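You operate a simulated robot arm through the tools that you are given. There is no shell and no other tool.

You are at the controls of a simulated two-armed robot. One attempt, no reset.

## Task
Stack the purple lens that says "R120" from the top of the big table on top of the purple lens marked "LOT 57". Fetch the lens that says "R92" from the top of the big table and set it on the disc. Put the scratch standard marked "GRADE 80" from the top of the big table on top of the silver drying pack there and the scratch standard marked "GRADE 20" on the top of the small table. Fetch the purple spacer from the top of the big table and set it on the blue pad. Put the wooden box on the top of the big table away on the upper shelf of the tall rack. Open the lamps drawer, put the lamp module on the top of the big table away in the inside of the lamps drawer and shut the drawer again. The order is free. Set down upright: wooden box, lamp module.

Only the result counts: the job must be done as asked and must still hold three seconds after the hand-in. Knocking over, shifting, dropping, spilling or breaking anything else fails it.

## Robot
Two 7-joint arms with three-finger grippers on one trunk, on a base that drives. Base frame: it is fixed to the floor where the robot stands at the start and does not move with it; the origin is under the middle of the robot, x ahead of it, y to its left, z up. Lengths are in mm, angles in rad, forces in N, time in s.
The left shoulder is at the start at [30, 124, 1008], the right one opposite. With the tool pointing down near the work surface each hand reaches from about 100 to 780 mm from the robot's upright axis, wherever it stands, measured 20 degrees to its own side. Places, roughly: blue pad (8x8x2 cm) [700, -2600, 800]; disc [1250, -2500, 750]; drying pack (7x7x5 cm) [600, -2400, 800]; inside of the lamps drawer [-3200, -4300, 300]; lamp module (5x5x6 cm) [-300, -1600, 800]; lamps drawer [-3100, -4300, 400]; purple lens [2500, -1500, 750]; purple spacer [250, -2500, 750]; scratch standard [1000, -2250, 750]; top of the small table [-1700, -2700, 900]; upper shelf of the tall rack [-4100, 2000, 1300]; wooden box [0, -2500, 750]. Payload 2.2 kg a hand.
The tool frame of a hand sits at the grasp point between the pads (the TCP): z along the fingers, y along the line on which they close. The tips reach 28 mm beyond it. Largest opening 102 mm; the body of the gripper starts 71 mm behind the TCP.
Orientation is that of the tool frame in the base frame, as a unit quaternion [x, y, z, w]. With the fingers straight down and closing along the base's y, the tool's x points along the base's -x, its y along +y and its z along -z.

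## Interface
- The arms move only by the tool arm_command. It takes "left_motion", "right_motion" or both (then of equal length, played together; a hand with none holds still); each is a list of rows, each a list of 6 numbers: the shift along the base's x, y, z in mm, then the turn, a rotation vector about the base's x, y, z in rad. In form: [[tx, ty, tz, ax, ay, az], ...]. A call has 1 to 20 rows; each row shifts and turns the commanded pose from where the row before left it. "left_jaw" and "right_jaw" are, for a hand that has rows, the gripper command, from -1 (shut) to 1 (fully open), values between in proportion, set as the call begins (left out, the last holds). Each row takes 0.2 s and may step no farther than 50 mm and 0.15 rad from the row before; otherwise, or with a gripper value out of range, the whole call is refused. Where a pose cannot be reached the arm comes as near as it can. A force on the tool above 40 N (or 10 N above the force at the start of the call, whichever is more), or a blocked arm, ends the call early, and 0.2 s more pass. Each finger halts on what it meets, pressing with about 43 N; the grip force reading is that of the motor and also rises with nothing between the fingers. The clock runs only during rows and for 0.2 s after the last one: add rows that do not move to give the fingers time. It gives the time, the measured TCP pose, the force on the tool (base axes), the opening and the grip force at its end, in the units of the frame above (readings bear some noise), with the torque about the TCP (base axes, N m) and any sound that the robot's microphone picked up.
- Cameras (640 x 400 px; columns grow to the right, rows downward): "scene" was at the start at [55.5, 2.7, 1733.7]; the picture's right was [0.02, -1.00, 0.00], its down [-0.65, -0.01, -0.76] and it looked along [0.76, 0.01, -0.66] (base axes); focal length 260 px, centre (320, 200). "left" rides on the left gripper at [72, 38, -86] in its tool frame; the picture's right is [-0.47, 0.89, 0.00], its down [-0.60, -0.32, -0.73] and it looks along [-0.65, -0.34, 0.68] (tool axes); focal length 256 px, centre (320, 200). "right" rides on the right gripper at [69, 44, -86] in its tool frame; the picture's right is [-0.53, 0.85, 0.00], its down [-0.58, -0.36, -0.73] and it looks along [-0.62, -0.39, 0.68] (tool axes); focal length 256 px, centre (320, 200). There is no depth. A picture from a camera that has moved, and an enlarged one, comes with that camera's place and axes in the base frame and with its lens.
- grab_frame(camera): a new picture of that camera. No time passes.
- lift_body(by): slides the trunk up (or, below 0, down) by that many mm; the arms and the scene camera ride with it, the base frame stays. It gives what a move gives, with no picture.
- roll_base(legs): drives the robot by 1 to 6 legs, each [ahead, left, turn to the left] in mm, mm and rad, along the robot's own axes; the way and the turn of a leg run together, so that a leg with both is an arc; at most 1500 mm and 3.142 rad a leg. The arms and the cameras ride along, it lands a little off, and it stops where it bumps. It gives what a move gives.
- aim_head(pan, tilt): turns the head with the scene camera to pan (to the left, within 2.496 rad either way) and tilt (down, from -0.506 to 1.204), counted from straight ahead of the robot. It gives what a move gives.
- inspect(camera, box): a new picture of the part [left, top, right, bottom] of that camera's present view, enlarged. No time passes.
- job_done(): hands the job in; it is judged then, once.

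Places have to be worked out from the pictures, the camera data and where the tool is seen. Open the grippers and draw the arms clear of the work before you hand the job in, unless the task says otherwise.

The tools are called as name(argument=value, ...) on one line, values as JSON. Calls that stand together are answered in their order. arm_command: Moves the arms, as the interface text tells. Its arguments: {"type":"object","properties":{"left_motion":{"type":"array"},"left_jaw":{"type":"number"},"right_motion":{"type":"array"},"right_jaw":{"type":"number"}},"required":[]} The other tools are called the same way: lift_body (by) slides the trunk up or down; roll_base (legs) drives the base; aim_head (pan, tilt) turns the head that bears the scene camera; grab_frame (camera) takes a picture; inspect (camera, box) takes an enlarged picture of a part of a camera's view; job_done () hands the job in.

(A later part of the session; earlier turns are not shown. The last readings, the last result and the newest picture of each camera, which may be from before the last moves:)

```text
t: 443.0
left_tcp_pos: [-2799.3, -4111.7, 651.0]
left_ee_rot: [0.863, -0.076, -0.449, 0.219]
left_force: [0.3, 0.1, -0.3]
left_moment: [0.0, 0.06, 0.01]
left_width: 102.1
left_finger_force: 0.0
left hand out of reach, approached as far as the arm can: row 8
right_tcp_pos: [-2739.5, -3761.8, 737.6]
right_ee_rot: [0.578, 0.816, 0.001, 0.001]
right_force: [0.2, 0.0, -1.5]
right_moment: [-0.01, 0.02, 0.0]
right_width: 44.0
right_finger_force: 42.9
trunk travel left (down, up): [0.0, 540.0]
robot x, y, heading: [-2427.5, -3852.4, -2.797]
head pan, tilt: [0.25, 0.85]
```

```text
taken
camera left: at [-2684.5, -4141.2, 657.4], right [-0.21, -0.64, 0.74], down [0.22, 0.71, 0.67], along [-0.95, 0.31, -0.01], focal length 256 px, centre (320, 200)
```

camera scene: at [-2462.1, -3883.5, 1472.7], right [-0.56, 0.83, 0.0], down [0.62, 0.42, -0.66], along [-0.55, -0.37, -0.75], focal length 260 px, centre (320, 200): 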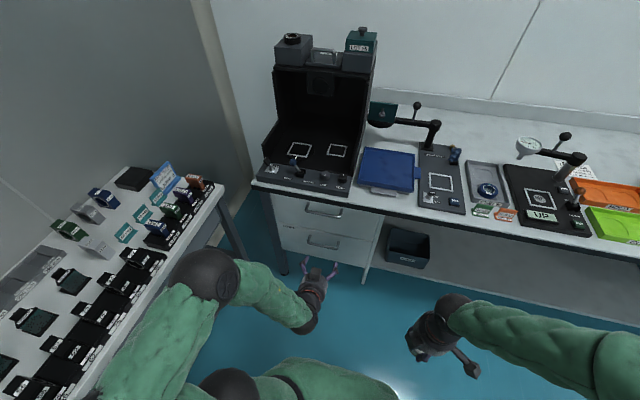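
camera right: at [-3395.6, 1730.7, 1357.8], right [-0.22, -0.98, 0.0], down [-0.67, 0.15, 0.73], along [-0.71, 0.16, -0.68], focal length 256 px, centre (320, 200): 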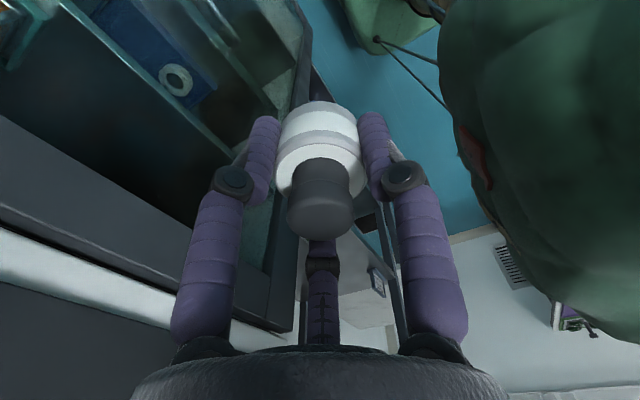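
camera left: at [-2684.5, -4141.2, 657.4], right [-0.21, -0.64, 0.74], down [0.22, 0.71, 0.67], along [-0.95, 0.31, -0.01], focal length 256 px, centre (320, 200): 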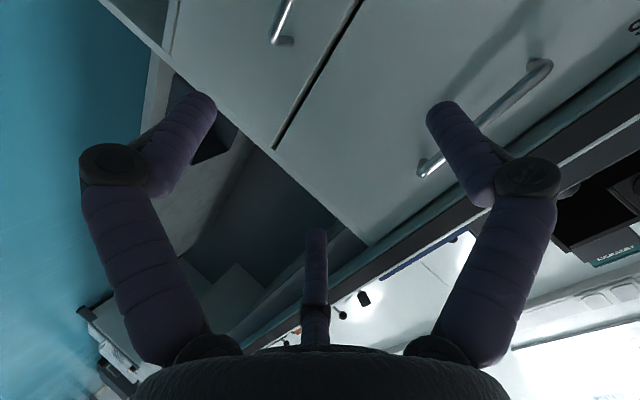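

The orientation is right: two fingers above and one below the bar line. I continue to the pre-grasp position in front of the lower handle.

arm_command(left_motion=[[-14, -16, -30, 0, 0, 0], [-14, -16, -30, 0, 0, 0], [-14, -16, -30, 0, 0, 0], [-14, -16, -30, 0, 0, 0], [-14, -2, -20, 0, 0, 0], [0, 0, 0, 0, 0, 0]])

grab_frame(camera="scene")

grab_frame(camera="left")

```text
t: 444.4
left_tcp_pos: [-2871.0, -4093.7, 563.6]
left_ee_rot: [0.862, -0.079, -0.451, 0.216]
left_force: [-0.9, -0.3, -0.6]
left_moment: [-0.02, -0.02, 0.0]
left_width: 102.3
left_finger_force: 0.1
left hand out of reach, approached as far as the arm can: row 1, 2, 3, 4, 5
right_tcp_pos: [-2738.3, -3761.4, 736.0]
right_ee_rot: [0.58, 0.815, 0.001, 0.001]
right_force: [-0.1, -0.7, -1.2]
right_moment: [0.01, 0.01, -0.01]
right_width: 44.2
right_finger_force: 43.1
trunk travel left (down, up): [0.0, 540.0]
robot x, y, heading: [-2424.8, -3851.3, -2.8]
head pan, tilt: [0.25, 0.85]
```

```text
taken
camera scene: at [-2462.1, -3883.7, 1472.7], right [-0.56, 0.83, 0.0], down [0.62, 0.42, -0.66], along [-0.55, -0.37, -0.75], focal length 260 px, centre (320, 200)
```

scene: 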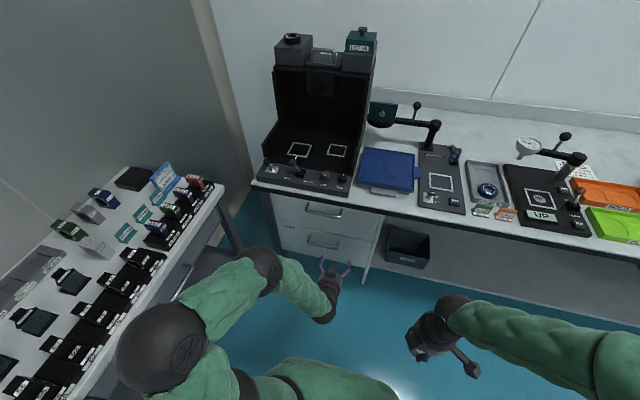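

```text
taken
camera left: at [-2756.4, -4124.7, 569.2], right [-0.22, -0.64, 0.74], down [0.22, 0.71, 0.67], along [-0.95, 0.31, -0.01], focal length 256 px, centre (320, 200)
```

left: 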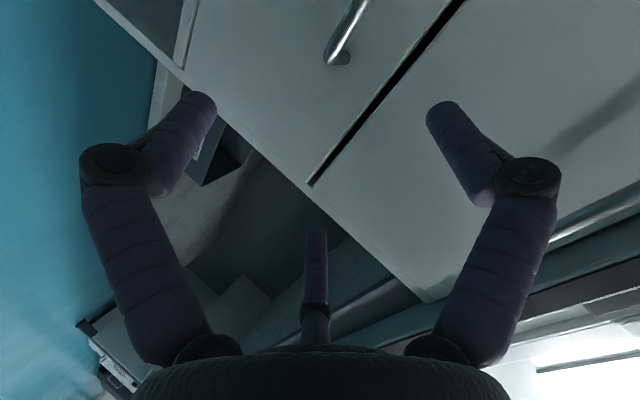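

The arm is at its limits in this posture. I back the hand off and will yaw the robot to the left so the hand direction fits the forearm better.

arm_command(left_motion=[[28, 14, 30, 0, 0, 0], [28, 14, 30, 0, 0, 0], [28, 14, 30, 0, 0, 0], [28, 14, 30, 0, 0, 0], [0, 0, 0, 0, 0, 0]])

```text
t: 445.6
left_tcp_pos: [-2758.5, -4038.1, 685.9]
left_ee_rot: [0.862, -0.081, -0.453, 0.215]
left_force: [0.1, -0.6, -0.7]
left_moment: [0.01, -0.02, -0.04]
left_width: 102.1
left_finger_force: 0.0
right_tcp_pos: [-2738.1, -3762.3, 736.3]
right_ee_rot: [0.58, 0.815, 0.0, 0.001]
right_force: [0.6, 0.3, -0.7]
right_moment: [-0.02, -0.02, 0.02]
right_width: 43.9
right_finger_force: 42.8
trunk travel left (down, up): [0.0, 540.0]
robot x, y, heading: [-2422.1, -3849.6, -2.8]
head pan, tilt: [0.25, 0.85]
```

roll_base(legs=[[140, -177, 0], [0, 0, 0.49]])

arm_command(left_motion=[[0, 0, 0, 0, 0, -0.12], [0, 0, 0, 0, 0, -0.12], [0, 0, 0, 0, 0, -0.12], [0, 0, 0, 0, 0, -0.12], [0, 0, 0, 0, 0, 0]])

grab_frame(camera="scene")

grab_frame(camera="left")

```text
t: 448.7
left_tcp_pos: [-2822.1, -4054.1, 684.6]
left_ee_rot: [0.856, 0.127, -0.389, 0.317]
left_force: [-0.3, -0.1, 1.0]
left_moment: [-0.02, 0.01, -0.05]
left_width: 101.9
left_finger_force: 0.1
right_tcp_pos: [-2932.2, -3797.9, 737.4]
right_ee_rot: [0.369, 0.93, 0.001, 0.001]
right_force: [-0.9, 0.4, 0.2]
right_moment: [0.0, -0.04, 0.0]
right_width: 43.9
right_finger_force: 43.3
trunk travel left (down, up): [0.0, 540.0]
robot x, y, heading: [-2613.2, -3730.3, -2.316]
head pan, tilt: [0.25, 0.85]
```

```text
t: 449.9
left_tcp_pos: [-2820.6, -4053.0, 686.7]
left_ee_rot: [0.863, 0.051, -0.416, 0.281]
left_force: [-0.5, -0.5, -0.6]
left_moment: [0.05, 0.03, 0.0]
left_width: 101.8
left_finger_force: 0.1
left hand out of reach, approached as far as the arm can: row 2, 3, 4
right_tcp_pos: [-2931.8, -3799.9, 736.9]
right_ee_rot: [0.369, 0.93, 0.001, 0.001]
right_force: [-0.1, 0.3, -0.9]
right_moment: [0.01, 0.04, -0.01]
right_width: 43.7
right_finger_force: 42.8
trunk travel left (down, up): [0.0, 540.0]
robot x, y, heading: [-2616.0, -3735.3, -2.321]
head pan, tilt: [0.25, 0.85]
```

```text
taken
camera scene: at [-2629.0, -3779.7, 1472.7], right [-0.88, 0.48, 0.0], down [0.36, 0.66, -0.66], along [-0.32, -0.58, -0.75], focal length 260 px, centre (320, 200)
```

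scene: 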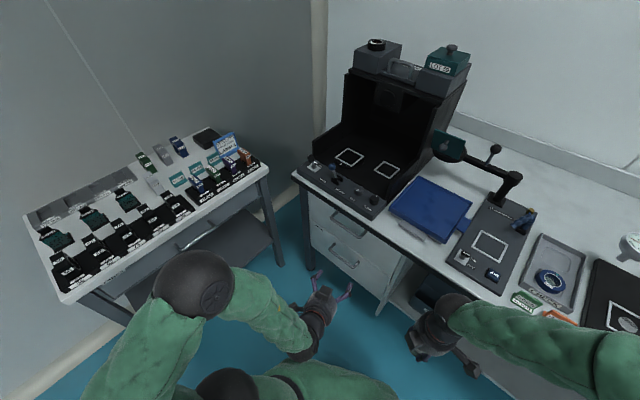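

```text
taken
camera left: at [-2701.7, -4048.3, 690.5], right [-0.02, -0.67, 0.74], down [0.01, 0.74, 0.67], along [-1.0, 0.02, -0.01], focal length 256 px, centre (320, 200)
```

left: 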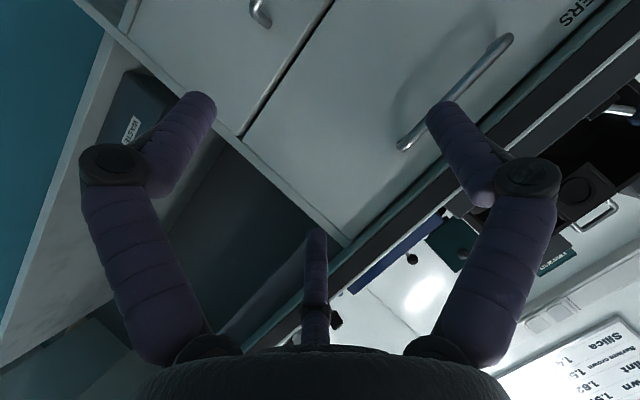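

Pointing further right is what's limited. With the two handles 270 mm apart vertically (upper at z≈715), a 45° tilt is enough and easier with the trunk higher. I go back to facing the unit squarely, raise the trunk, and re-tilt the hand.

roll_base(legs=[[0, 0, -0.472], [-110, 178, 0]])

lift_body(by=230)

arm_command(left_motion=[[0, 0, 0, 0.045, -0.122, 0], [0, 0, 0, 0.045, -0.122, 0], [0, 0, 0, 0, 0, 0.083], [0, 0, 0, 0, 0, 0.083], [0, 0, 0, 0, 0, 0]])

grab_frame(camera="scene")

```text
t: 452.9
left_tcp_pos: [-2778.0, -4047.8, 685.5]
left_ee_rot: [0.851, -0.158, -0.47, 0.173]
left_force: [0.5, -0.5, -0.3]
left_moment: [0.0, -0.01, -0.02]
left_width: 101.6
left_finger_force: 0.2
right_tcp_pos: [-2759.9, -3773.9, 736.1]
right_ee_rot: [0.581, 0.814, 0.001, 0.001]
right_force: [-0.4, -0.6, -1.3]
right_moment: [-0.02, -0.03, 0.01]
right_width: 43.9
right_finger_force: 42.9
trunk travel left (down, up): [0.0, 540.0]
robot x, y, heading: [-2449.0, -3862.3, -2.806]
head pan, tilt: [0.25, 0.85]
```

```text
t: 455.3
left_tcp_pos: [-2778.5, -4049.9, 916.0]
left_ee_rot: [0.85, -0.158, -0.471, 0.172]
left_force: [-0.9, -0.9, -0.3]
left_moment: [-0.03, -0.01, -0.01]
left_width: 101.8
left_finger_force: 0.0
right_tcp_pos: [-2759.5, -3770.9, 966.6]
right_ee_rot: [0.581, 0.814, 0.001, 0.0]
right_force: [0.8, -0.2, -0.6]
right_moment: [-0.01, 0.03, -0.02]
right_width: 43.9
right_finger_force: 42.9
trunk travel left (down, up): [-230.0, 310.0]
robot x, y, heading: [-2444.8, -3861.4, -2.803]
head pan, tilt: [0.25, 0.85]
```

```text
t: 456.5
left_tcp_pos: [-2779.0, -4048.4, 914.0]
left_ee_rot: [0.919, -0.081, -0.359, 0.144]
left_force: [-0.3, 0.5, -0.1]
left_moment: [0.05, -0.03, -0.01]
left_width: 101.9
left_finger_force: 0.0
right_tcp_pos: [-2759.6, -3773.0, 966.4]
right_ee_rot: [0.581, 0.814, 0.001, 0.0]
right_force: [-0.7, 0.1, -0.4]
right_moment: [0.02, -0.03, 0.0]
right_width: 43.7
right_finger_force: 42.8
trunk travel left (down, up): [-230.0, 310.0]
robot x, y, heading: [-2448.3, -3864.9, -2.806]
head pan, tilt: [0.25, 0.85]
```

```text
taken
camera scene: at [-2482.9, -3895.6, 1702.7], right [-0.56, 0.83, 0.0], down [0.62, 0.42, -0.66], along [-0.55, -0.37, -0.75], focal length 260 px, centre (320, 200)
```

scene: 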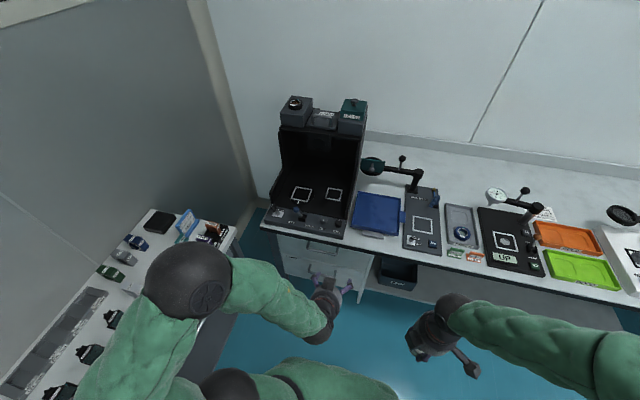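

Tilt is now ~45°. I bring the hand down in front of the lower handle.

arm_command(left_motion=[[-4, -12, -45, 0, 0, 0], [-4, -12, -45, 0, 0, 0], [-4, -12, -45, 0, 0, 0], [-4, -12, -45, 0, 0, 0], [-4, -12, -45, 0, 0, 0], [-4, -12, -45, 0, 0, 0], [-4, -12, -45, 0, 0, 0], [-4, -12, -45, 0, 0, 0], [0, 0, 0, 0, 0, 0]], left_jaw=0.1)

grab_frame(camera="scene")

grab_frame(camera="left")

```text
t: 458.5
left_tcp_pos: [-2820.6, -4065.7, 696.0]
left_ee_rot: [0.919, -0.08, -0.357, 0.146]
left_force: [-0.5, -0.3, -0.2]
left_moment: [0.0, 0.05, 0.0]
left_width: 56.0
left_finger_force: 0.1
left hand out of reach, approached as far as the arm can: row 4, 5, 6, 7, 8
right_tcp_pos: [-2760.3, -3771.7, 966.1]
right_ee_rot: [0.58, 0.814, 0.001, 0.0]
right_force: [0.2, 0.5, -0.8]
right_moment: [-0.02, 0.02, 0.01]
right_width: 43.8
right_finger_force: 43.7
trunk travel left (down, up): [-230.0, 310.0]
robot x, y, heading: [-2448.3, -3862.5, -2.803]
head pan, tilt: [0.25, 0.85]
```

```text
taken
camera scene: at [-2483.0, -3895.7, 1702.7], right [-0.56, 0.83, 0.0], down [0.62, 0.42, -0.66], along [-0.55, -0.37, -0.75], focal length 260 px, centre (320, 200)
```

scene: 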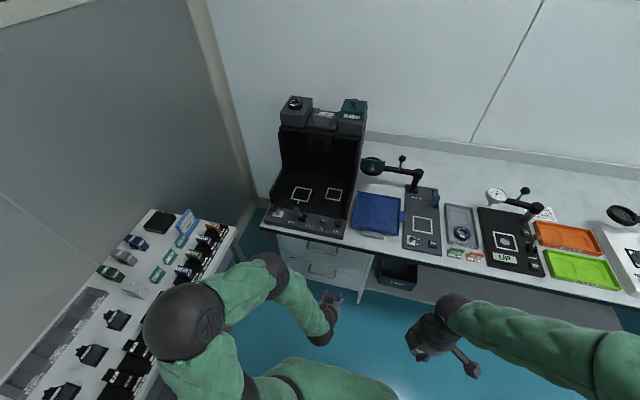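

```text
taken
camera left: at [-2709.8, -4099.7, 721.7], right [-0.38, -0.72, 0.58], down [0.07, 0.61, 0.79], along [-0.92, 0.34, -0.18], focal length 256 px, centre (320, 200)
```

left: 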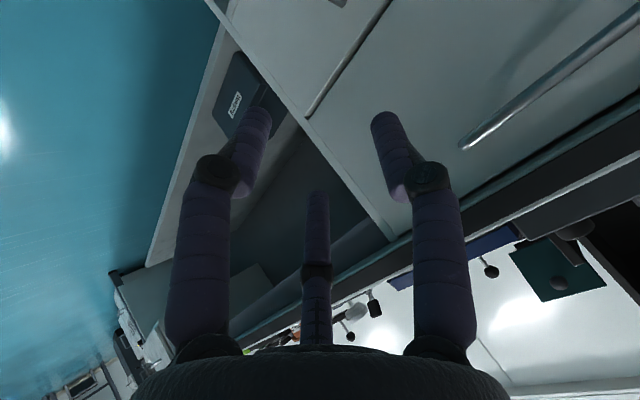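

The folded arm is at its limit; a straighter arm should work. I back the robot 160 mm, lower the trunk 150 mm, and then extend toward the handle.

roll_base(legs=[[-165, 0, 0.01]])

lift_body(by=-150)

arm_command(left_motion=[[-35, -18, 0, 0, 0, 0], [-35, -18, 0, 0, 0, 0], [-35, -18, 0, 0, 0, 0], [-35, -18, 0, 0, 0, 0], [0, 0, 0, 0, 0, 0]])

grab_frame(camera="scene")

grab_frame(camera="left")

```text
t: 460.0
left_tcp_pos: [-2659.6, -4013.5, 697.1]
left_ee_rot: [0.919, -0.074, -0.357, 0.148]
left_force: [0.0, -0.4, 0.3]
left_moment: [0.0, 0.0, 0.01]
left_width: 56.2
left_finger_force: 0.0
right_tcp_pos: [-2601.3, -3719.7, 966.9]
right_ee_rot: [0.576, 0.818, 0.0, 0.0]
right_force: [0.6, 0.5, -0.8]
right_moment: [-0.01, 0.09, 0.04]
right_width: 43.9
right_finger_force: 42.9
trunk travel left (down, up): [-230.0, 310.0]
robot x, y, heading: [-2286.8, -3805.5, -2.785]
head pan, tilt: [0.25, 0.85]
```

```text
t: 461.7
left_tcp_pos: [-2658.8, -4013.5, 545.8]
left_ee_rot: [0.92, -0.074, -0.356, 0.148]
left_force: [0.0, -0.1, -0.6]
left_moment: [0.02, -0.02, 0.06]
left_width: 56.1
left_finger_force: 0.0
right_tcp_pos: [-2601.7, -3719.6, 817.2]
right_ee_rot: [0.575, 0.818, 0.001, 0.0]
right_force: [0.5, -1.6, -0.4]
right_moment: [0.01, 0.03, -0.02]
right_width: 43.9
right_finger_force: 43.1
trunk travel left (down, up): [-80.0, 460.0]
robot x, y, heading: [-2286.8, -3806.6, -2.787]
head pan, tilt: [0.25, 0.85]
```

```text
t: 462.9
left_tcp_pos: [-2797.8, -4085.8, 546.3]
left_ee_rot: [0.919, -0.074, -0.357, 0.148]
left_force: [0.5, 0.7, 0.4]
left_moment: [-0.03, 0.07, 0.03]
left_width: 56.2
left_finger_force: 0.0
right_tcp_pos: [-2601.4, -3720.1, 816.0]
right_ee_rot: [0.576, 0.818, 0.0, 0.001]
right_force: [-0.7, 0.1, -1.1]
right_moment: [0.01, -0.01, 0.03]
right_width: 43.9
right_finger_force: 42.5
trunk travel left (down, up): [-80.0, 460.0]
robot x, y, heading: [-2289.3, -3807.1, -2.791]
head pan, tilt: [0.25, 0.85]
```

```text
taken
camera scene: at [-2324.5, -3839.1, 1552.7], right [-0.57, 0.82, 0.0], down [0.62, 0.43, -0.66], along [-0.54, -0.37, -0.75], focal length 260 px, centre (320, 200)
```

scene: 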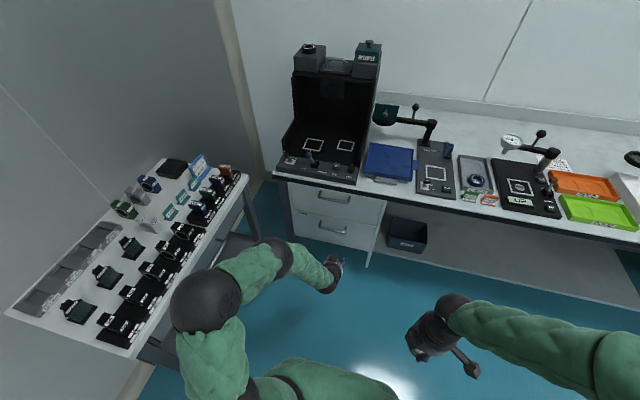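

```text
taken
camera left: at [-2686.9, -4117.3, 572.6], right [-0.37, -0.72, 0.58], down [0.06, 0.61, 0.79], along [-0.93, 0.33, -0.18], focal length 256 px, centre (320, 200)
```

left: 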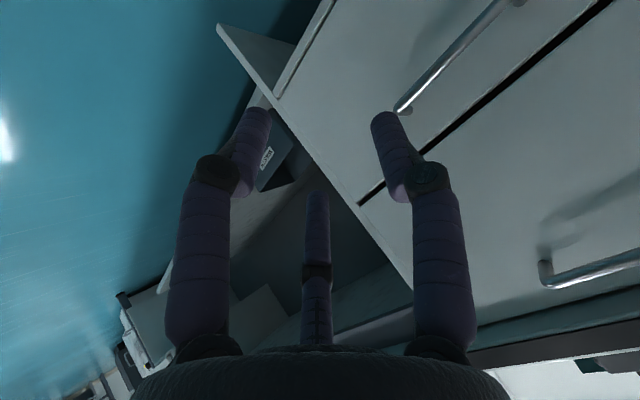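

That works. I zoom on the handle to refine its position.

inspect(camera="scene", box=[270, 180, 390, 260])

inspect(camera="left", box=[360, 0, 560, 125])

```text
5.00 times, centred on (330, 220) of scene
camera zoom: at [-2324.5, -3839.1, 1552.7], right [-0.57, 0.82, 0.0], down [0.62, 0.43, -0.66], along [-0.54, -0.37, -0.75], focal length 1301 px, centre (270, 100)
```

zoom: 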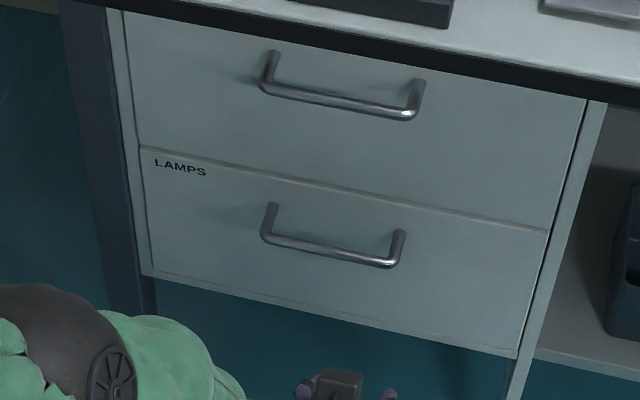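

```text
3.20 times, centred on (460, 62) of left
camera zoom: at [-2686.9, -4117.3, 572.6], right [-0.37, -0.72, 0.58], down [0.06, 0.61, 0.79], along [-0.93, 0.33, -0.18], focal length 819 px, centre (-128, 640)
```

zoom: 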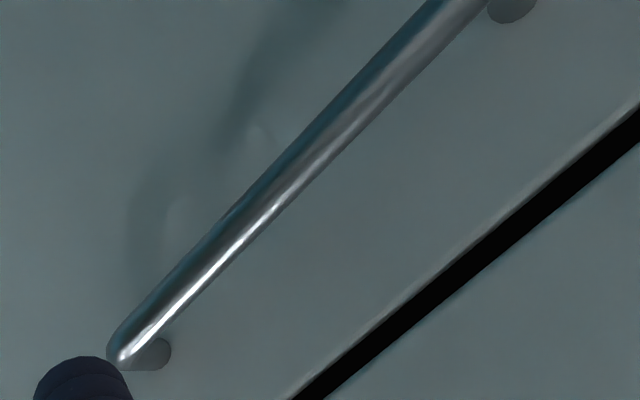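

Handle bar centre ≈ (-2962,-4202,492). I move to a pre-grasp 100 mm back along the hand axis with the fingers opened to ~46 mm.

arm_command(left_motion=[[-30, -31, 9.7, 0, 0, 0], [-30, -31, 9.7, 0, 0, 0], [-29, -30, 9.6, 0, 0, 0], [0, 0, 0, 0, 0, 0]], left_jaw=-0.1)

grab_frame(camera="left")

inspect(camera="scene", box=[270, 180, 390, 280])

```text
t: 463.9
left_tcp_pos: [-2885.2, -4176.1, 575.1]
left_ee_rot: [0.92, -0.074, -0.356, 0.149]
left_force: [0.7, 0.7, -0.6]
left_moment: [-0.02, 0.03, 0.02]
left_width: 45.7
left_finger_force: 0.0
right_tcp_pos: [-2602.3, -3719.4, 816.4]
right_ee_rot: [0.575, 0.818, -0.001, 0.001]
right_force: [0.2, -0.5, -0.7]
right_moment: [0.01, 0.0, -0.02]
right_width: 44.2
right_finger_force: 42.9
trunk travel left (down, up): [-80.0, 460.0]
robot x, y, heading: [-2290.8, -3806.6, -2.791]
head pan, tilt: [0.25, 0.85]
```

```text
taken
camera left: at [-2774.4, -4208.4, 602.5], right [-0.37, -0.72, 0.58], down [0.06, 0.61, 0.79], along [-0.93, 0.33, -0.18], focal length 256 px, centre (320, 200)
```

left: 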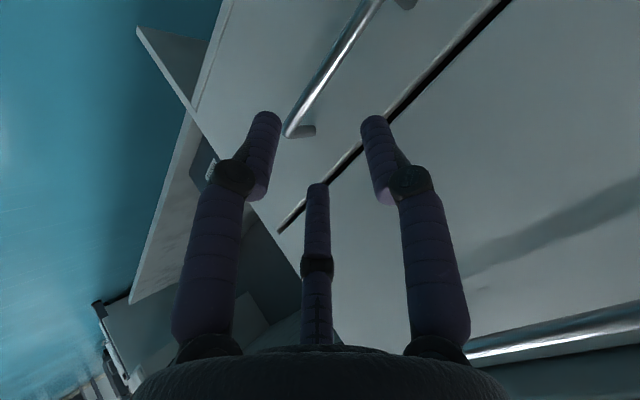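

```text
4.00 times, centred on (330, 230) of scene
camera zoom: at [-2324.5, -3839.2, 1552.7], right [-0.57, 0.82, 0.0], down [0.62, 0.43, -0.66], along [-0.54, -0.37, -0.75], focal length 1041 px, centre (280, 80)
```

zoom: 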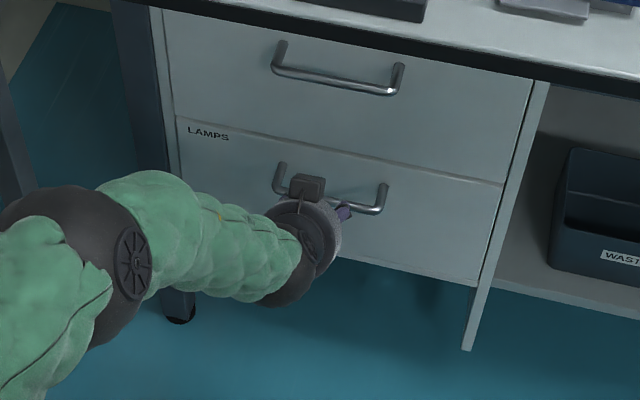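

The bar is ~3 mm to the wrong side of the axis. I correct and advance along the hand axis in stages.

arm_command(left_motion=[[-4.3, -1.6, 4.6, 0, 0, 0], [-17, -5.5, -17.5, 0, 0, 0], [-17, -5.5, -17.5, 0, 0, 0], [0, 0, 0, 0, 0, 0]])

grab_frame(camera="left")

inspect(camera="left", box=[230, 60, 410, 200])

```text
t: 464.9
left_tcp_pos: [-2926.4, -4188.5, 546.5]
left_ee_rot: [0.92, -0.074, -0.356, 0.149]
left_force: [-0.1, -0.6, 0.2]
left_moment: [-0.01, 0.01, 0.02]
left_width: 46.1
left_finger_force: 0.0
right_tcp_pos: [-2603.5, -3719.2, 816.8]
right_ee_rot: [0.576, 0.817, 0.0, 0.001]
right_force: [-0.4, 0.2, -1.1]
right_moment: [-0.02, 0.01, 0.04]
right_width: 43.9
right_finger_force: 42.8
trunk travel left (down, up): [-80.0, 460.0]
robot x, y, heading: [-2288.0, -3806.8, -2.79]
head pan, tilt: [0.25, 0.85]
```

```text
taken
camera left: at [-2815.6, -4221.2, 573.4], right [-0.37, -0.72, 0.58], down [0.06, 0.61, 0.79], along [-0.93, 0.33, -0.18], focal length 256 px, centre (320, 200)
```

left: 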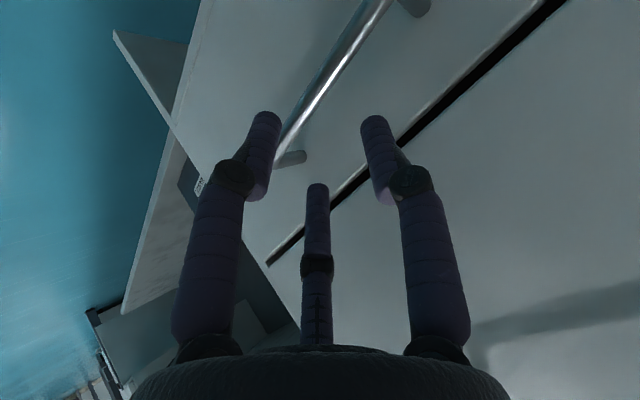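

```text
2.86 times, centred on (320, 130) of left
camera zoom: at [-2815.6, -4221.2, 573.4], right [-0.37, -0.72, 0.58], down [0.06, 0.61, 0.79], along [-0.93, 0.33, -0.18], focal length 731 px, centre (320, 400)
```

zoom: 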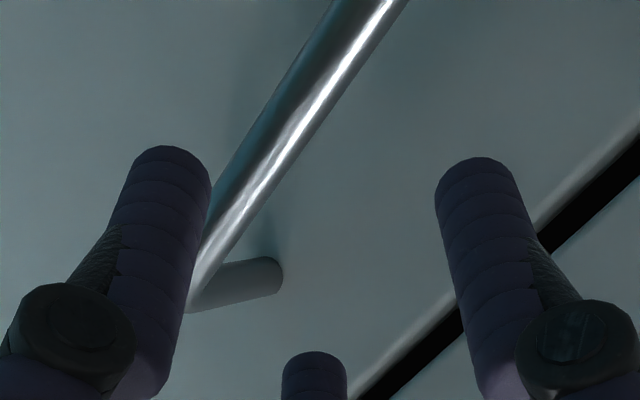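

The bar now lies nicely between the finger sets. I advance another 50 mm.

arm_command(left_motion=[[-11.3, -3.7, -11.7, 0, 0, 0], [-11.3, -3.7, -11.7, 0, 0, 0], [-8, -2.6, -8.2, 0, 0, 0], [0, 0, 0, 0, 0, 0]])

grab_frame(camera="left")

inspect(camera="scene", box=[290, 200, 370, 260])

```text
t: 465.9
left_tcp_pos: [-2956.8, -4199.0, 512.7]
left_ee_rot: [0.919, -0.073, -0.358, 0.149]
left_force: [-1.1, -0.1, 0.4]
left_moment: [0.0, 0.01, -0.05]
left_width: 46.0
left_finger_force: 0.1
right_tcp_pos: [-2602.5, -3720.2, 815.9]
right_ee_rot: [0.575, 0.818, 0.0, 0.0]
right_force: [0.2, 0.8, -1.0]
right_moment: [-0.02, -0.01, 0.03]
right_width: 44.0
right_finger_force: 43.3
trunk travel left (down, up): [-80.0, 460.0]
robot x, y, heading: [-2289.2, -3804.2, -2.788]
head pan, tilt: [0.25, 0.85]
```

```text
taken
camera left: at [-2847.1, -4232.2, 538.5], right [-0.37, -0.72, 0.58], down [0.06, 0.61, 0.79], along [-0.93, 0.33, -0.18], focal length 256 px, centre (320, 200)
```

left: 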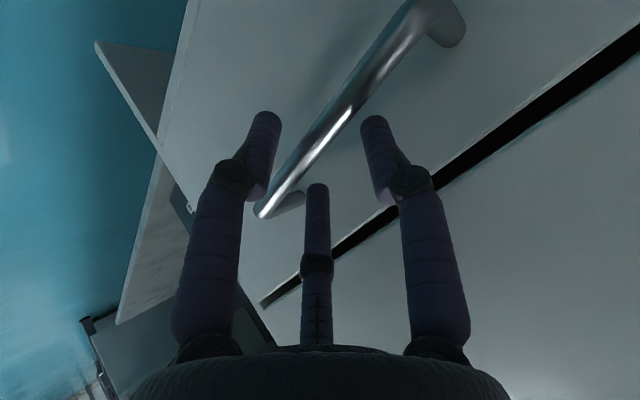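

```text
6.67 times, centred on (330, 230) of scene
camera zoom: at [-2324.5, -3839.1, 1552.7], right [-0.57, 0.82, 0.0], down [0.62, 0.43, -0.66], along [-0.54, -0.37, -0.75], focal length 1735 px, centre (253, 0)
```

zoom: 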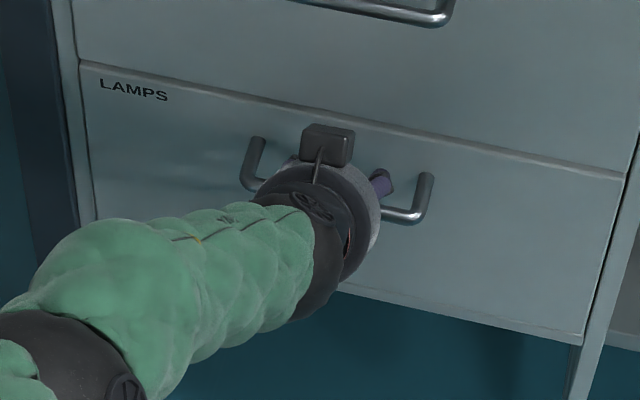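

The bar is between the fingers. I advance 7 mm more and close on it.

arm_command(left_motion=[[-4.7, -1.5, -4.9, 0, 0, 0], [0, 0, 0, 0, 0, 0]])

arm_command(left_motion=[[0, 0, 0, 0, 0, 0], [0, 0, 0, 0, 0, 0], [0, 0, 0, 0, 0, 0], [0, 0, 0, 0, 0, 0]], left_jaw=-1)

grab_frame(camera="left")

```text
t: 466.5
left_tcp_pos: [-2961.0, -4202.5, 506.7]
left_ee_rot: [0.919, -0.073, -0.357, 0.149]
left_force: [-0.5, 0.8, 1.3]
left_moment: [-0.01, 0.01, -0.02]
left_width: 46.0
left_finger_force: 0.1
right_tcp_pos: [-2601.9, -3718.9, 816.4]
right_ee_rot: [0.575, 0.818, 0.001, 0.001]
right_force: [0.3, 0.1, -1.4]
right_moment: [0.03, -0.02, -0.02]
right_width: 44.0
right_finger_force: 42.9
trunk travel left (down, up): [-80.0, 460.0]
robot x, y, heading: [-2290.3, -3804.6, -2.785]
head pan, tilt: [0.25, 0.85]
```

```text
t: 467.5
left_tcp_pos: [-2960.1, -4200.1, 504.9]
left_ee_rot: [0.92, -0.074, -0.355, 0.147]
left_force: [12.7, 0.7, -7.0]
left_moment: [-0.46, -0.33, -0.44]
left_width: 19.3
left_finger_force: 44.1
right_tcp_pos: [-2603.6, -3718.5, 816.4]
right_ee_rot: [0.575, 0.818, 0.001, 0.0]
right_force: [-0.5, -0.4, -1.2]
right_moment: [-0.02, 0.02, 0.01]
right_width: 43.9
right_finger_force: 42.8
trunk travel left (down, up): [-80.0, 460.0]
robot x, y, heading: [-2289.7, -3806.2, -2.785]
head pan, tilt: [0.25, 0.85]
```

```text
taken
camera left: at [-2849.6, -4233.7, 531.4], right [-0.37, -0.73, 0.58], down [0.06, 0.61, 0.79], along [-0.93, 0.33, -0.18], focal length 256 px, centre (320, 200)
```

left: 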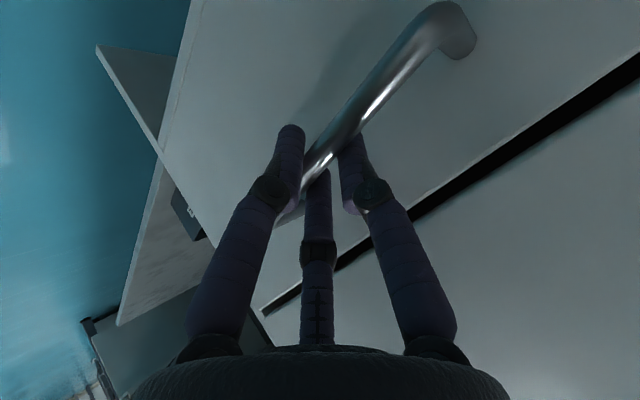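

The bar is gripped. I pull by rolling the base straight back a little first.

roll_base(legs=[[-70, 0, 0]])

grab_frame(camera="scene")

inspect(camera="scene", box=[270, 170, 390, 270])

```text
t: 468.5
left_tcp_pos: [-2894.0, -4176.7, 505.6]
left_ee_rot: [0.92, -0.073, -0.356, 0.148]
left_force: [2.9, -0.9, -17.6]
left_moment: [-0.4, -0.25, -0.63]
left_width: 19.5
left_finger_force: 44.0
right_tcp_pos: [-2536.7, -3696.1, 816.3]
right_ee_rot: [0.575, 0.818, 0.002, 0.002]
right_force: [-0.1, -0.1, -0.3]
right_moment: [-0.01, -0.02, 0.03]
right_width: 44.0
right_finger_force: 43.2
trunk travel left (down, up): [-80.0, 460.0]
robot x, y, heading: [-2222.9, -3779.6, -2.789]
head pan, tilt: [0.25, 0.85]
```

```text
taken
camera scene: at [-2259.0, -3815.7, 1552.5], right [-0.57, 0.82, 0.0], down [0.62, 0.43, -0.66], along [-0.54, -0.37, -0.75], focal length 260 px, centre (320, 200)
```

scene: 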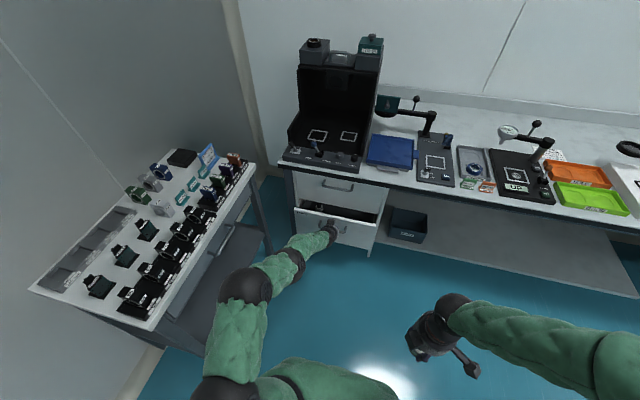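

```text
4.00 times, centred on (330, 220) of scene
camera zoom: at [-2259.0, -3815.7, 1552.5], right [-0.57, 0.82, 0.0], down [0.62, 0.43, -0.66], along [-0.54, -0.37, -0.75], focal length 1041 px, centre (280, 120)
```

zoom: 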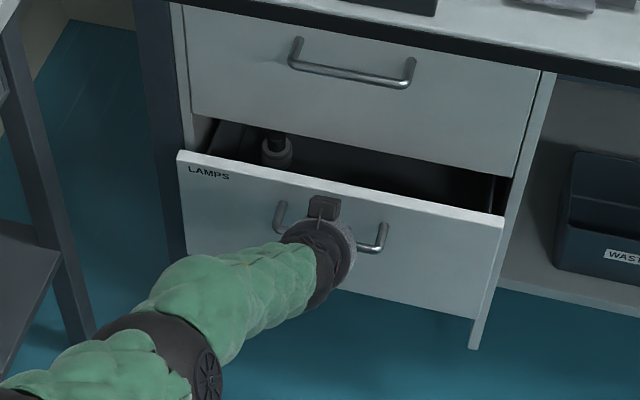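

The drawer opens, and a similar lamp already stands inside. I pull out further.

roll_base(legs=[[-170, 0, 0]])

grab_frame(camera="scene")

inspect(camera="scene", box=[270, 150, 400, 260])

```text
t: 470.0
left_tcp_pos: [-2736.5, -4121.9, 505.5]
left_ee_rot: [0.92, -0.072, -0.355, 0.149]
left_force: [9.3, -19.1, -9.2]
left_moment: [-0.8, -0.31, -0.48]
left_width: 19.1
left_finger_force: 44.9
right_tcp_pos: [-2379.6, -3638.3, 816.9]
right_ee_rot: [0.576, 0.818, 0.001, 0.0]
right_force: [-0.5, -0.3, -1.1]
right_moment: [-0.02, 0.01, 0.03]
right_width: 44.1
right_finger_force: 43.2
trunk travel left (down, up): [-80.0, 460.0]
robot x, y, heading: [-2068.3, -3726.5, -2.787]
head pan, tilt: [0.25, 0.85]
```

```text
taken
camera scene: at [-2101.3, -3758.7, 1552.6], right [-0.57, 0.82, 0.0], down [0.62, 0.43, -0.66], along [-0.54, -0.37, -0.75], focal length 260 px, centre (320, 200)
```

scene: 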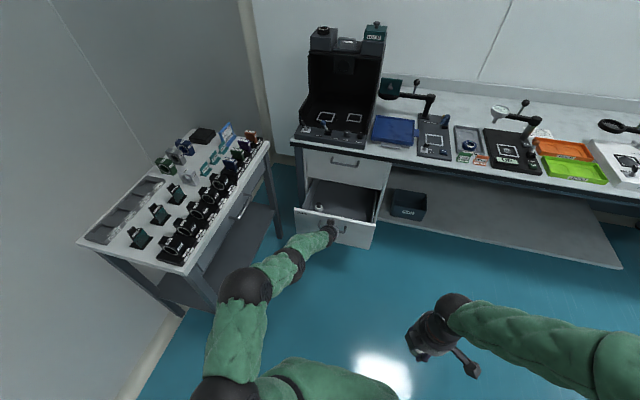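

```text
3.64 times, centred on (335, 205) of scene
camera zoom: at [-2101.3, -3758.7, 1552.6], right [-0.57, 0.82, 0.0], down [0.62, 0.43, -0.66], along [-0.54, -0.37, -0.75], focal length 946 px, centre (266, 182)
```

zoom: 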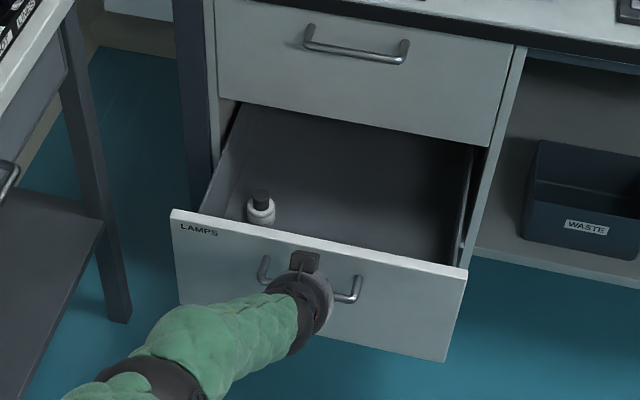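

The drawer is open ~240 mm with plenty of free room. I release the handle and back the left hand out along its axis, then up.

arm_command(left_motion=[[0, 0, 0, 0, 0, 0], [0, 0, 0, 0, 0, 0], [0, 0, 0, 0, 0, 0]], left_jaw=-0.05)

arm_command(left_motion=[[17, 5.5, 17.5, 0, 0, 0], [17, 5.5, 17.5, 0, 0, 0], [25, 8, 25, 0, 0, 0], [25, 8, 25, 0, 0, 0], [20, 7, 40, 0, 0, 0], [20, 7, 40, 0, 0, 0]])

grab_frame(camera="scene")

grab_frame(camera="left")

```text
t: 470.8
left_tcp_pos: [-2737.8, -4121.5, 506.2]
left_ee_rot: [0.92, -0.074, -0.355, 0.148]
left_force: [1.1, -0.3, -0.1]
left_moment: [0.01, -0.03, 0.02]
left_width: 48.3
left_finger_force: 0.1
right_tcp_pos: [-2379.5, -3638.5, 816.5]
right_ee_rot: [0.576, 0.817, 0.001, 0.001]
right_force: [-0.6, -0.2, -1.3]
right_moment: [0.01, -0.02, -0.01]
right_width: 44.1
right_finger_force: 43.0
trunk travel left (down, up): [-80.0, 460.0]
robot x, y, heading: [-2067.3, -3726.5, -2.791]
head pan, tilt: [0.25, 0.85]
```

```text
t: 472.2
left_tcp_pos: [-2612.0, -4080.3, 669.6]
left_ee_rot: [0.92, -0.072, -0.355, 0.148]
left_force: [1.0, -0.3, -1.2]
left_moment: [-0.05, 0.05, 0.0]
left_width: 48.1
left_finger_force: 0.1
right_tcp_pos: [-2379.1, -3637.5, 818.4]
right_ee_rot: [0.575, 0.818, 0.001, 0.0]
right_force: [-0.4, -0.6, -0.9]
right_moment: [0.01, 0.04, -0.01]
right_width: 44.0
right_finger_force: 42.8
trunk travel left (down, up): [-80.0, 460.0]
robot x, y, heading: [-2064.0, -3723.0, -2.788]
head pan, tilt: [0.25, 0.85]
```

```text
taken
camera scene: at [-2100.5, -3756.8, 1552.7], right [-0.57, 0.82, 0.0], down [0.62, 0.43, -0.66], along [-0.54, -0.37, -0.75], focal length 260 px, centre (320, 200)
```

scene: 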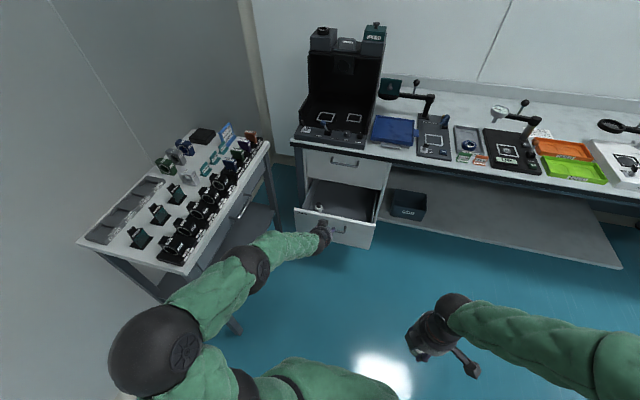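

```text
taken
camera left: at [-2501.3, -4112.5, 696.7], right [-0.37, -0.73, 0.58], down [0.06, 0.61, 0.79], along [-0.93, 0.32, -0.18], focal length 256 px, centre (320, 200)
```

left: 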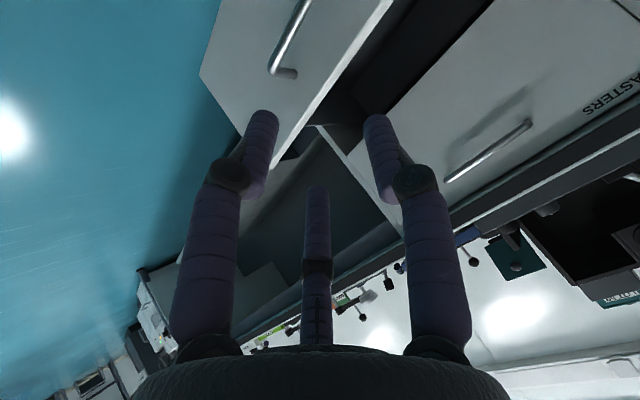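

Left hand is free. I raise and pull the left hand out of the way before approaching with the lamp.

arm_command(left_motion=[[12, 4, 45, 0, 0, 0], [12, 4, 45, 0, 0, 0], [12, 4, 45, 0, 0, 0], [12, 4, 45, 0, 0, 0], [12, 4, 45, 0, 0, 0], [12, 4, 45, 0, 0, 0], [12, 4, 45, 0, 0, 0], [0, 0, 0, 0, 0, 0]])

grab_frame(camera="scene")

```text
t: 474.0
left_tcp_pos: [-2531.0, -4052.3, 989.0]
left_ee_rot: [0.92, -0.073, -0.355, 0.149]
left_force: [-0.2, -0.6, -0.4]
left_moment: [-0.01, 0.03, 0.03]
left_width: 48.5
left_finger_force: 0.0
right_tcp_pos: [-2379.4, -3638.0, 816.8]
right_ee_rot: [0.575, 0.819, 0.001, 0.0]
right_force: [-0.9, 0.6, -1.2]
right_moment: [-0.01, 0.01, 0.01]
right_width: 44.1
right_finger_force: 43.0
trunk travel left (down, up): [-80.0, 460.0]
robot x, y, heading: [-2065.1, -3719.9, -2.792]
head pan, tilt: [0.25, 0.85]
```

```text
taken
camera scene: at [-2101.2, -3757.2, 1552.6], right [-0.57, 0.82, 0.0], down [0.62, 0.43, -0.66], along [-0.54, -0.37, -0.75], focal length 260 px, centre (320, 200)
```

scene: 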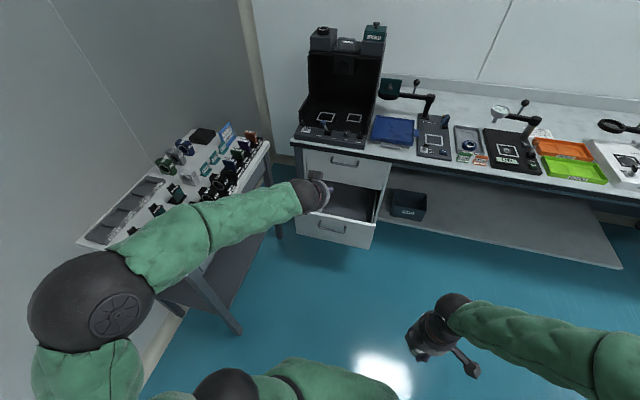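

I'll approach the open drawer diagonally from its right side so that the left elbow stays clear of the side cart: rotate left, then slide over.

roll_base(legs=[[0, 0, 0.74], [108, -545, 0]])

aim_head(pan=0.0, tilt=1.0)

grab_frame(camera="scene")

grab_frame(camera="right")

```text
t: 479.0
left_tcp_pos: [-2714.6, -4123.2, 988.5]
left_ee_rot: [0.886, 0.259, -0.279, 0.266]
left_force: [0.5, -0.1, 0.6]
left_moment: [-0.01, 0.02, 0.02]
left_width: 48.6
left_finger_force: 0.1
right_tcp_pos: [-2875.7, -3712.2, 815.1]
right_ee_rot: [0.247, 0.969, 0.001, 0.0]
right_force: [0.0, 0.9, -1.2]
right_moment: [0.04, 0.0, 0.02]
right_width: 43.9
right_finger_force: 43.0
trunk travel left (down, up): [-80.0, 460.0]
robot x, y, heading: [-2585.4, -3570.0, -2.068]
head pan, tilt: [0.25, 0.85]
```

```text
t: 479.8
left_tcp_pos: [-2714.2, -4123.9, 989.2]
left_ee_rot: [0.886, 0.258, -0.28, 0.265]
left_force: [0.6, -1.2, -0.2]
left_moment: [-0.04, 0.0, -0.01]
left_width: 48.3
left_finger_force: 0.0
right_tcp_pos: [-2875.5, -3713.1, 816.8]
right_ee_rot: [0.248, 0.969, 0.002, 0.0]
right_force: [0.7, 0.1, -0.7]
right_moment: [-0.02, 0.02, 0.0]
right_width: 44.0
right_finger_force: 43.0
trunk travel left (down, up): [-80.0, 460.0]
robot x, y, heading: [-2583.7, -3569.0, -2.065]
head pan, tilt: [0.0, 1.0]
```

```text
taken
camera scene: at [-2601.7, -3603.9, 1541.6], right [-0.88, 0.47, 0.0], down [0.4, 0.74, -0.54], along [-0.26, -0.48, -0.84], focal length 260 px, centre (320, 200)
```

scene: 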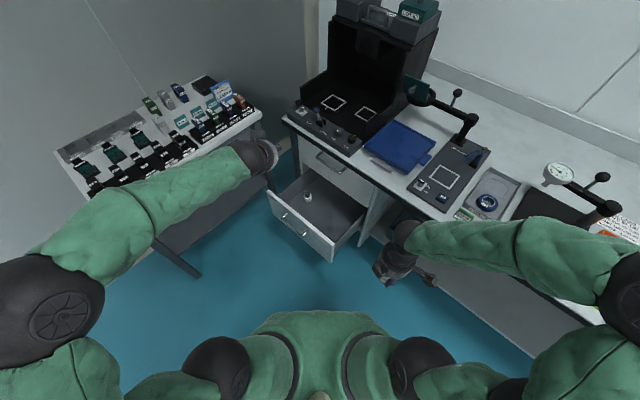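

```text
taken
camera right: at [-2914.5, -3641.4, 902.2], right [0.87, 0.48, 0.0], down [0.33, -0.6, 0.73], along [0.36, -0.64, -0.68], focal length 256 px, centre (320, 200)
```

right: 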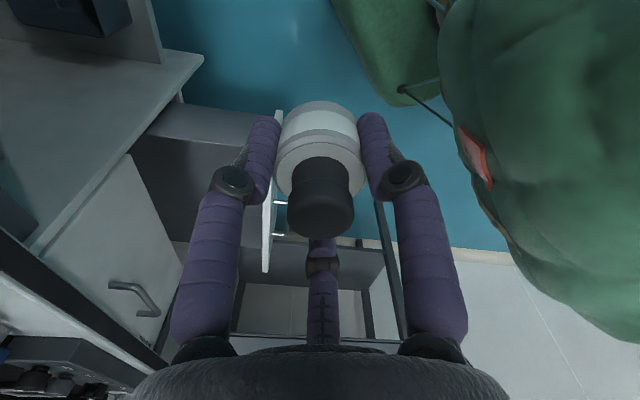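

inspect(camera="scene", box=[250, 150, 390, 270])

inspect(camera="right", box=[100, 80, 300, 280])

```text
3.33 times, centred on (320, 210) of scene
camera zoom: at [-2601.7, -3603.9, 1541.6], right [-0.88, 0.47, 0.0], down [0.4, 0.74, -0.54], along [-0.26, -0.48, -0.84], focal length 867 px, centre (320, 167)
```

zoom: 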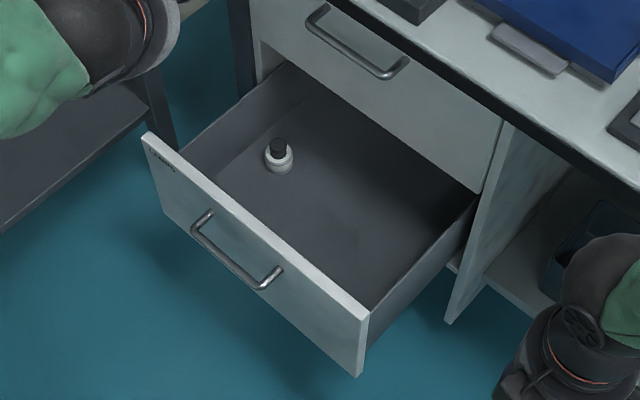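

```text
2.00 times, centred on (200, 180) of right
camera zoom: at [-2914.5, -3641.4, 902.2], right [0.87, 0.48, 0.0], down [0.33, -0.6, 0.73], along [0.36, -0.64, -0.68], focal length 512 px, centre (560, 240)
```

zoom: 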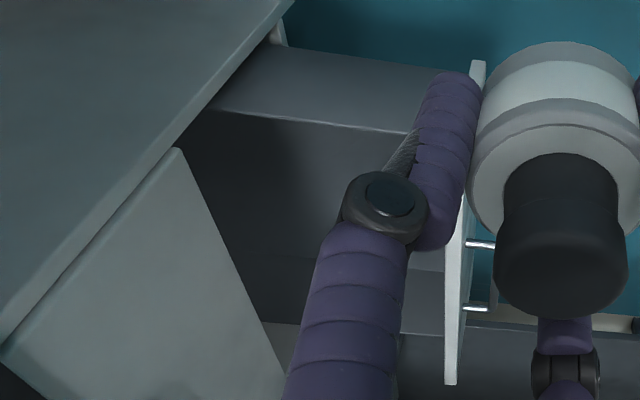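

The drawer is deep (floor ≈ z 310, rim ≈ 535). A square approach keeps the right forearm clear of the cabinet, so I tuck the left hand back/up and reposition facing the drawer squarely.

arm_command(left_motion=[[22, 41, 15, 0, 0, 0], [22, 41, 15, 0, 0, 0], [22, 41, 15, 0, 0, 0], [22, 41, 15, 0, 0, 0], [0, 0, 0, 0, 0, 0]])

roll_base(legs=[[106, 284, 0], [0, 0, -0.728]])

grab_frame(camera="scene")

```text
t: 481.0
left_tcp_pos: [-2624.5, -3959.6, 1050.5]
left_ee_rot: [0.886, 0.259, -0.279, 0.266]
left_force: [-0.3, 0.0, 0.2]
left_moment: [0.01, -0.04, -0.01]
left_width: 48.8
left_finger_force: 0.0
right_tcp_pos: [-2876.7, -3713.3, 817.0]
right_ee_rot: [0.247, 0.969, 0.001, 0.0]
right_force: [-0.4, 1.1, -0.7]
right_moment: [-0.03, 0.02, 0.04]
right_width: 43.8
right_finger_force: 42.8
trunk travel left (down, up): [-80.0, 460.0]
robot x, y, heading: [-2584.2, -3568.4, -2.06]
head pan, tilt: [0.0, 1.0]
```

```text
t: 485.1
left_tcp_pos: [-2674.5, -4057.0, 1049.9]
left_ee_rot: [0.919, -0.084, -0.357, 0.145]
left_force: [-0.2, 0.2, 0.2]
left_moment: [-0.01, 0.01, 0.01]
left_width: 48.4
left_finger_force: 0.1
right_tcp_pos: [-2689.9, -3705.9, 815.5]
right_ee_rot: [0.586, 0.81, 0.0, 0.0]
right_force: [0.2, -0.3, -0.9]
right_moment: [-0.04, 0.02, 0.01]
right_width: 44.1
right_finger_force: 43.1
trunk travel left (down, up): [-80.0, 460.0]
robot x, y, heading: [-2379.7, -3802.7, -2.812]
head pan, tilt: [0.0, 1.0]
```

```text
taken
camera scene: at [-2414.3, -3813.0, 1541.6], right [-0.32, 0.95, 0.0], down [0.8, 0.27, -0.54], along [-0.51, -0.17, -0.84], focal length 260 px, centre (320, 200)
```

scene: 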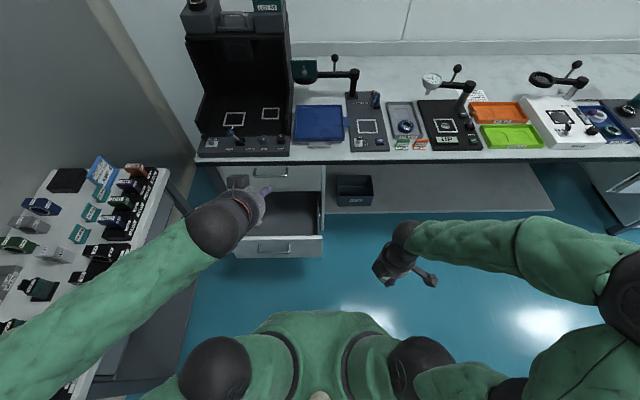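

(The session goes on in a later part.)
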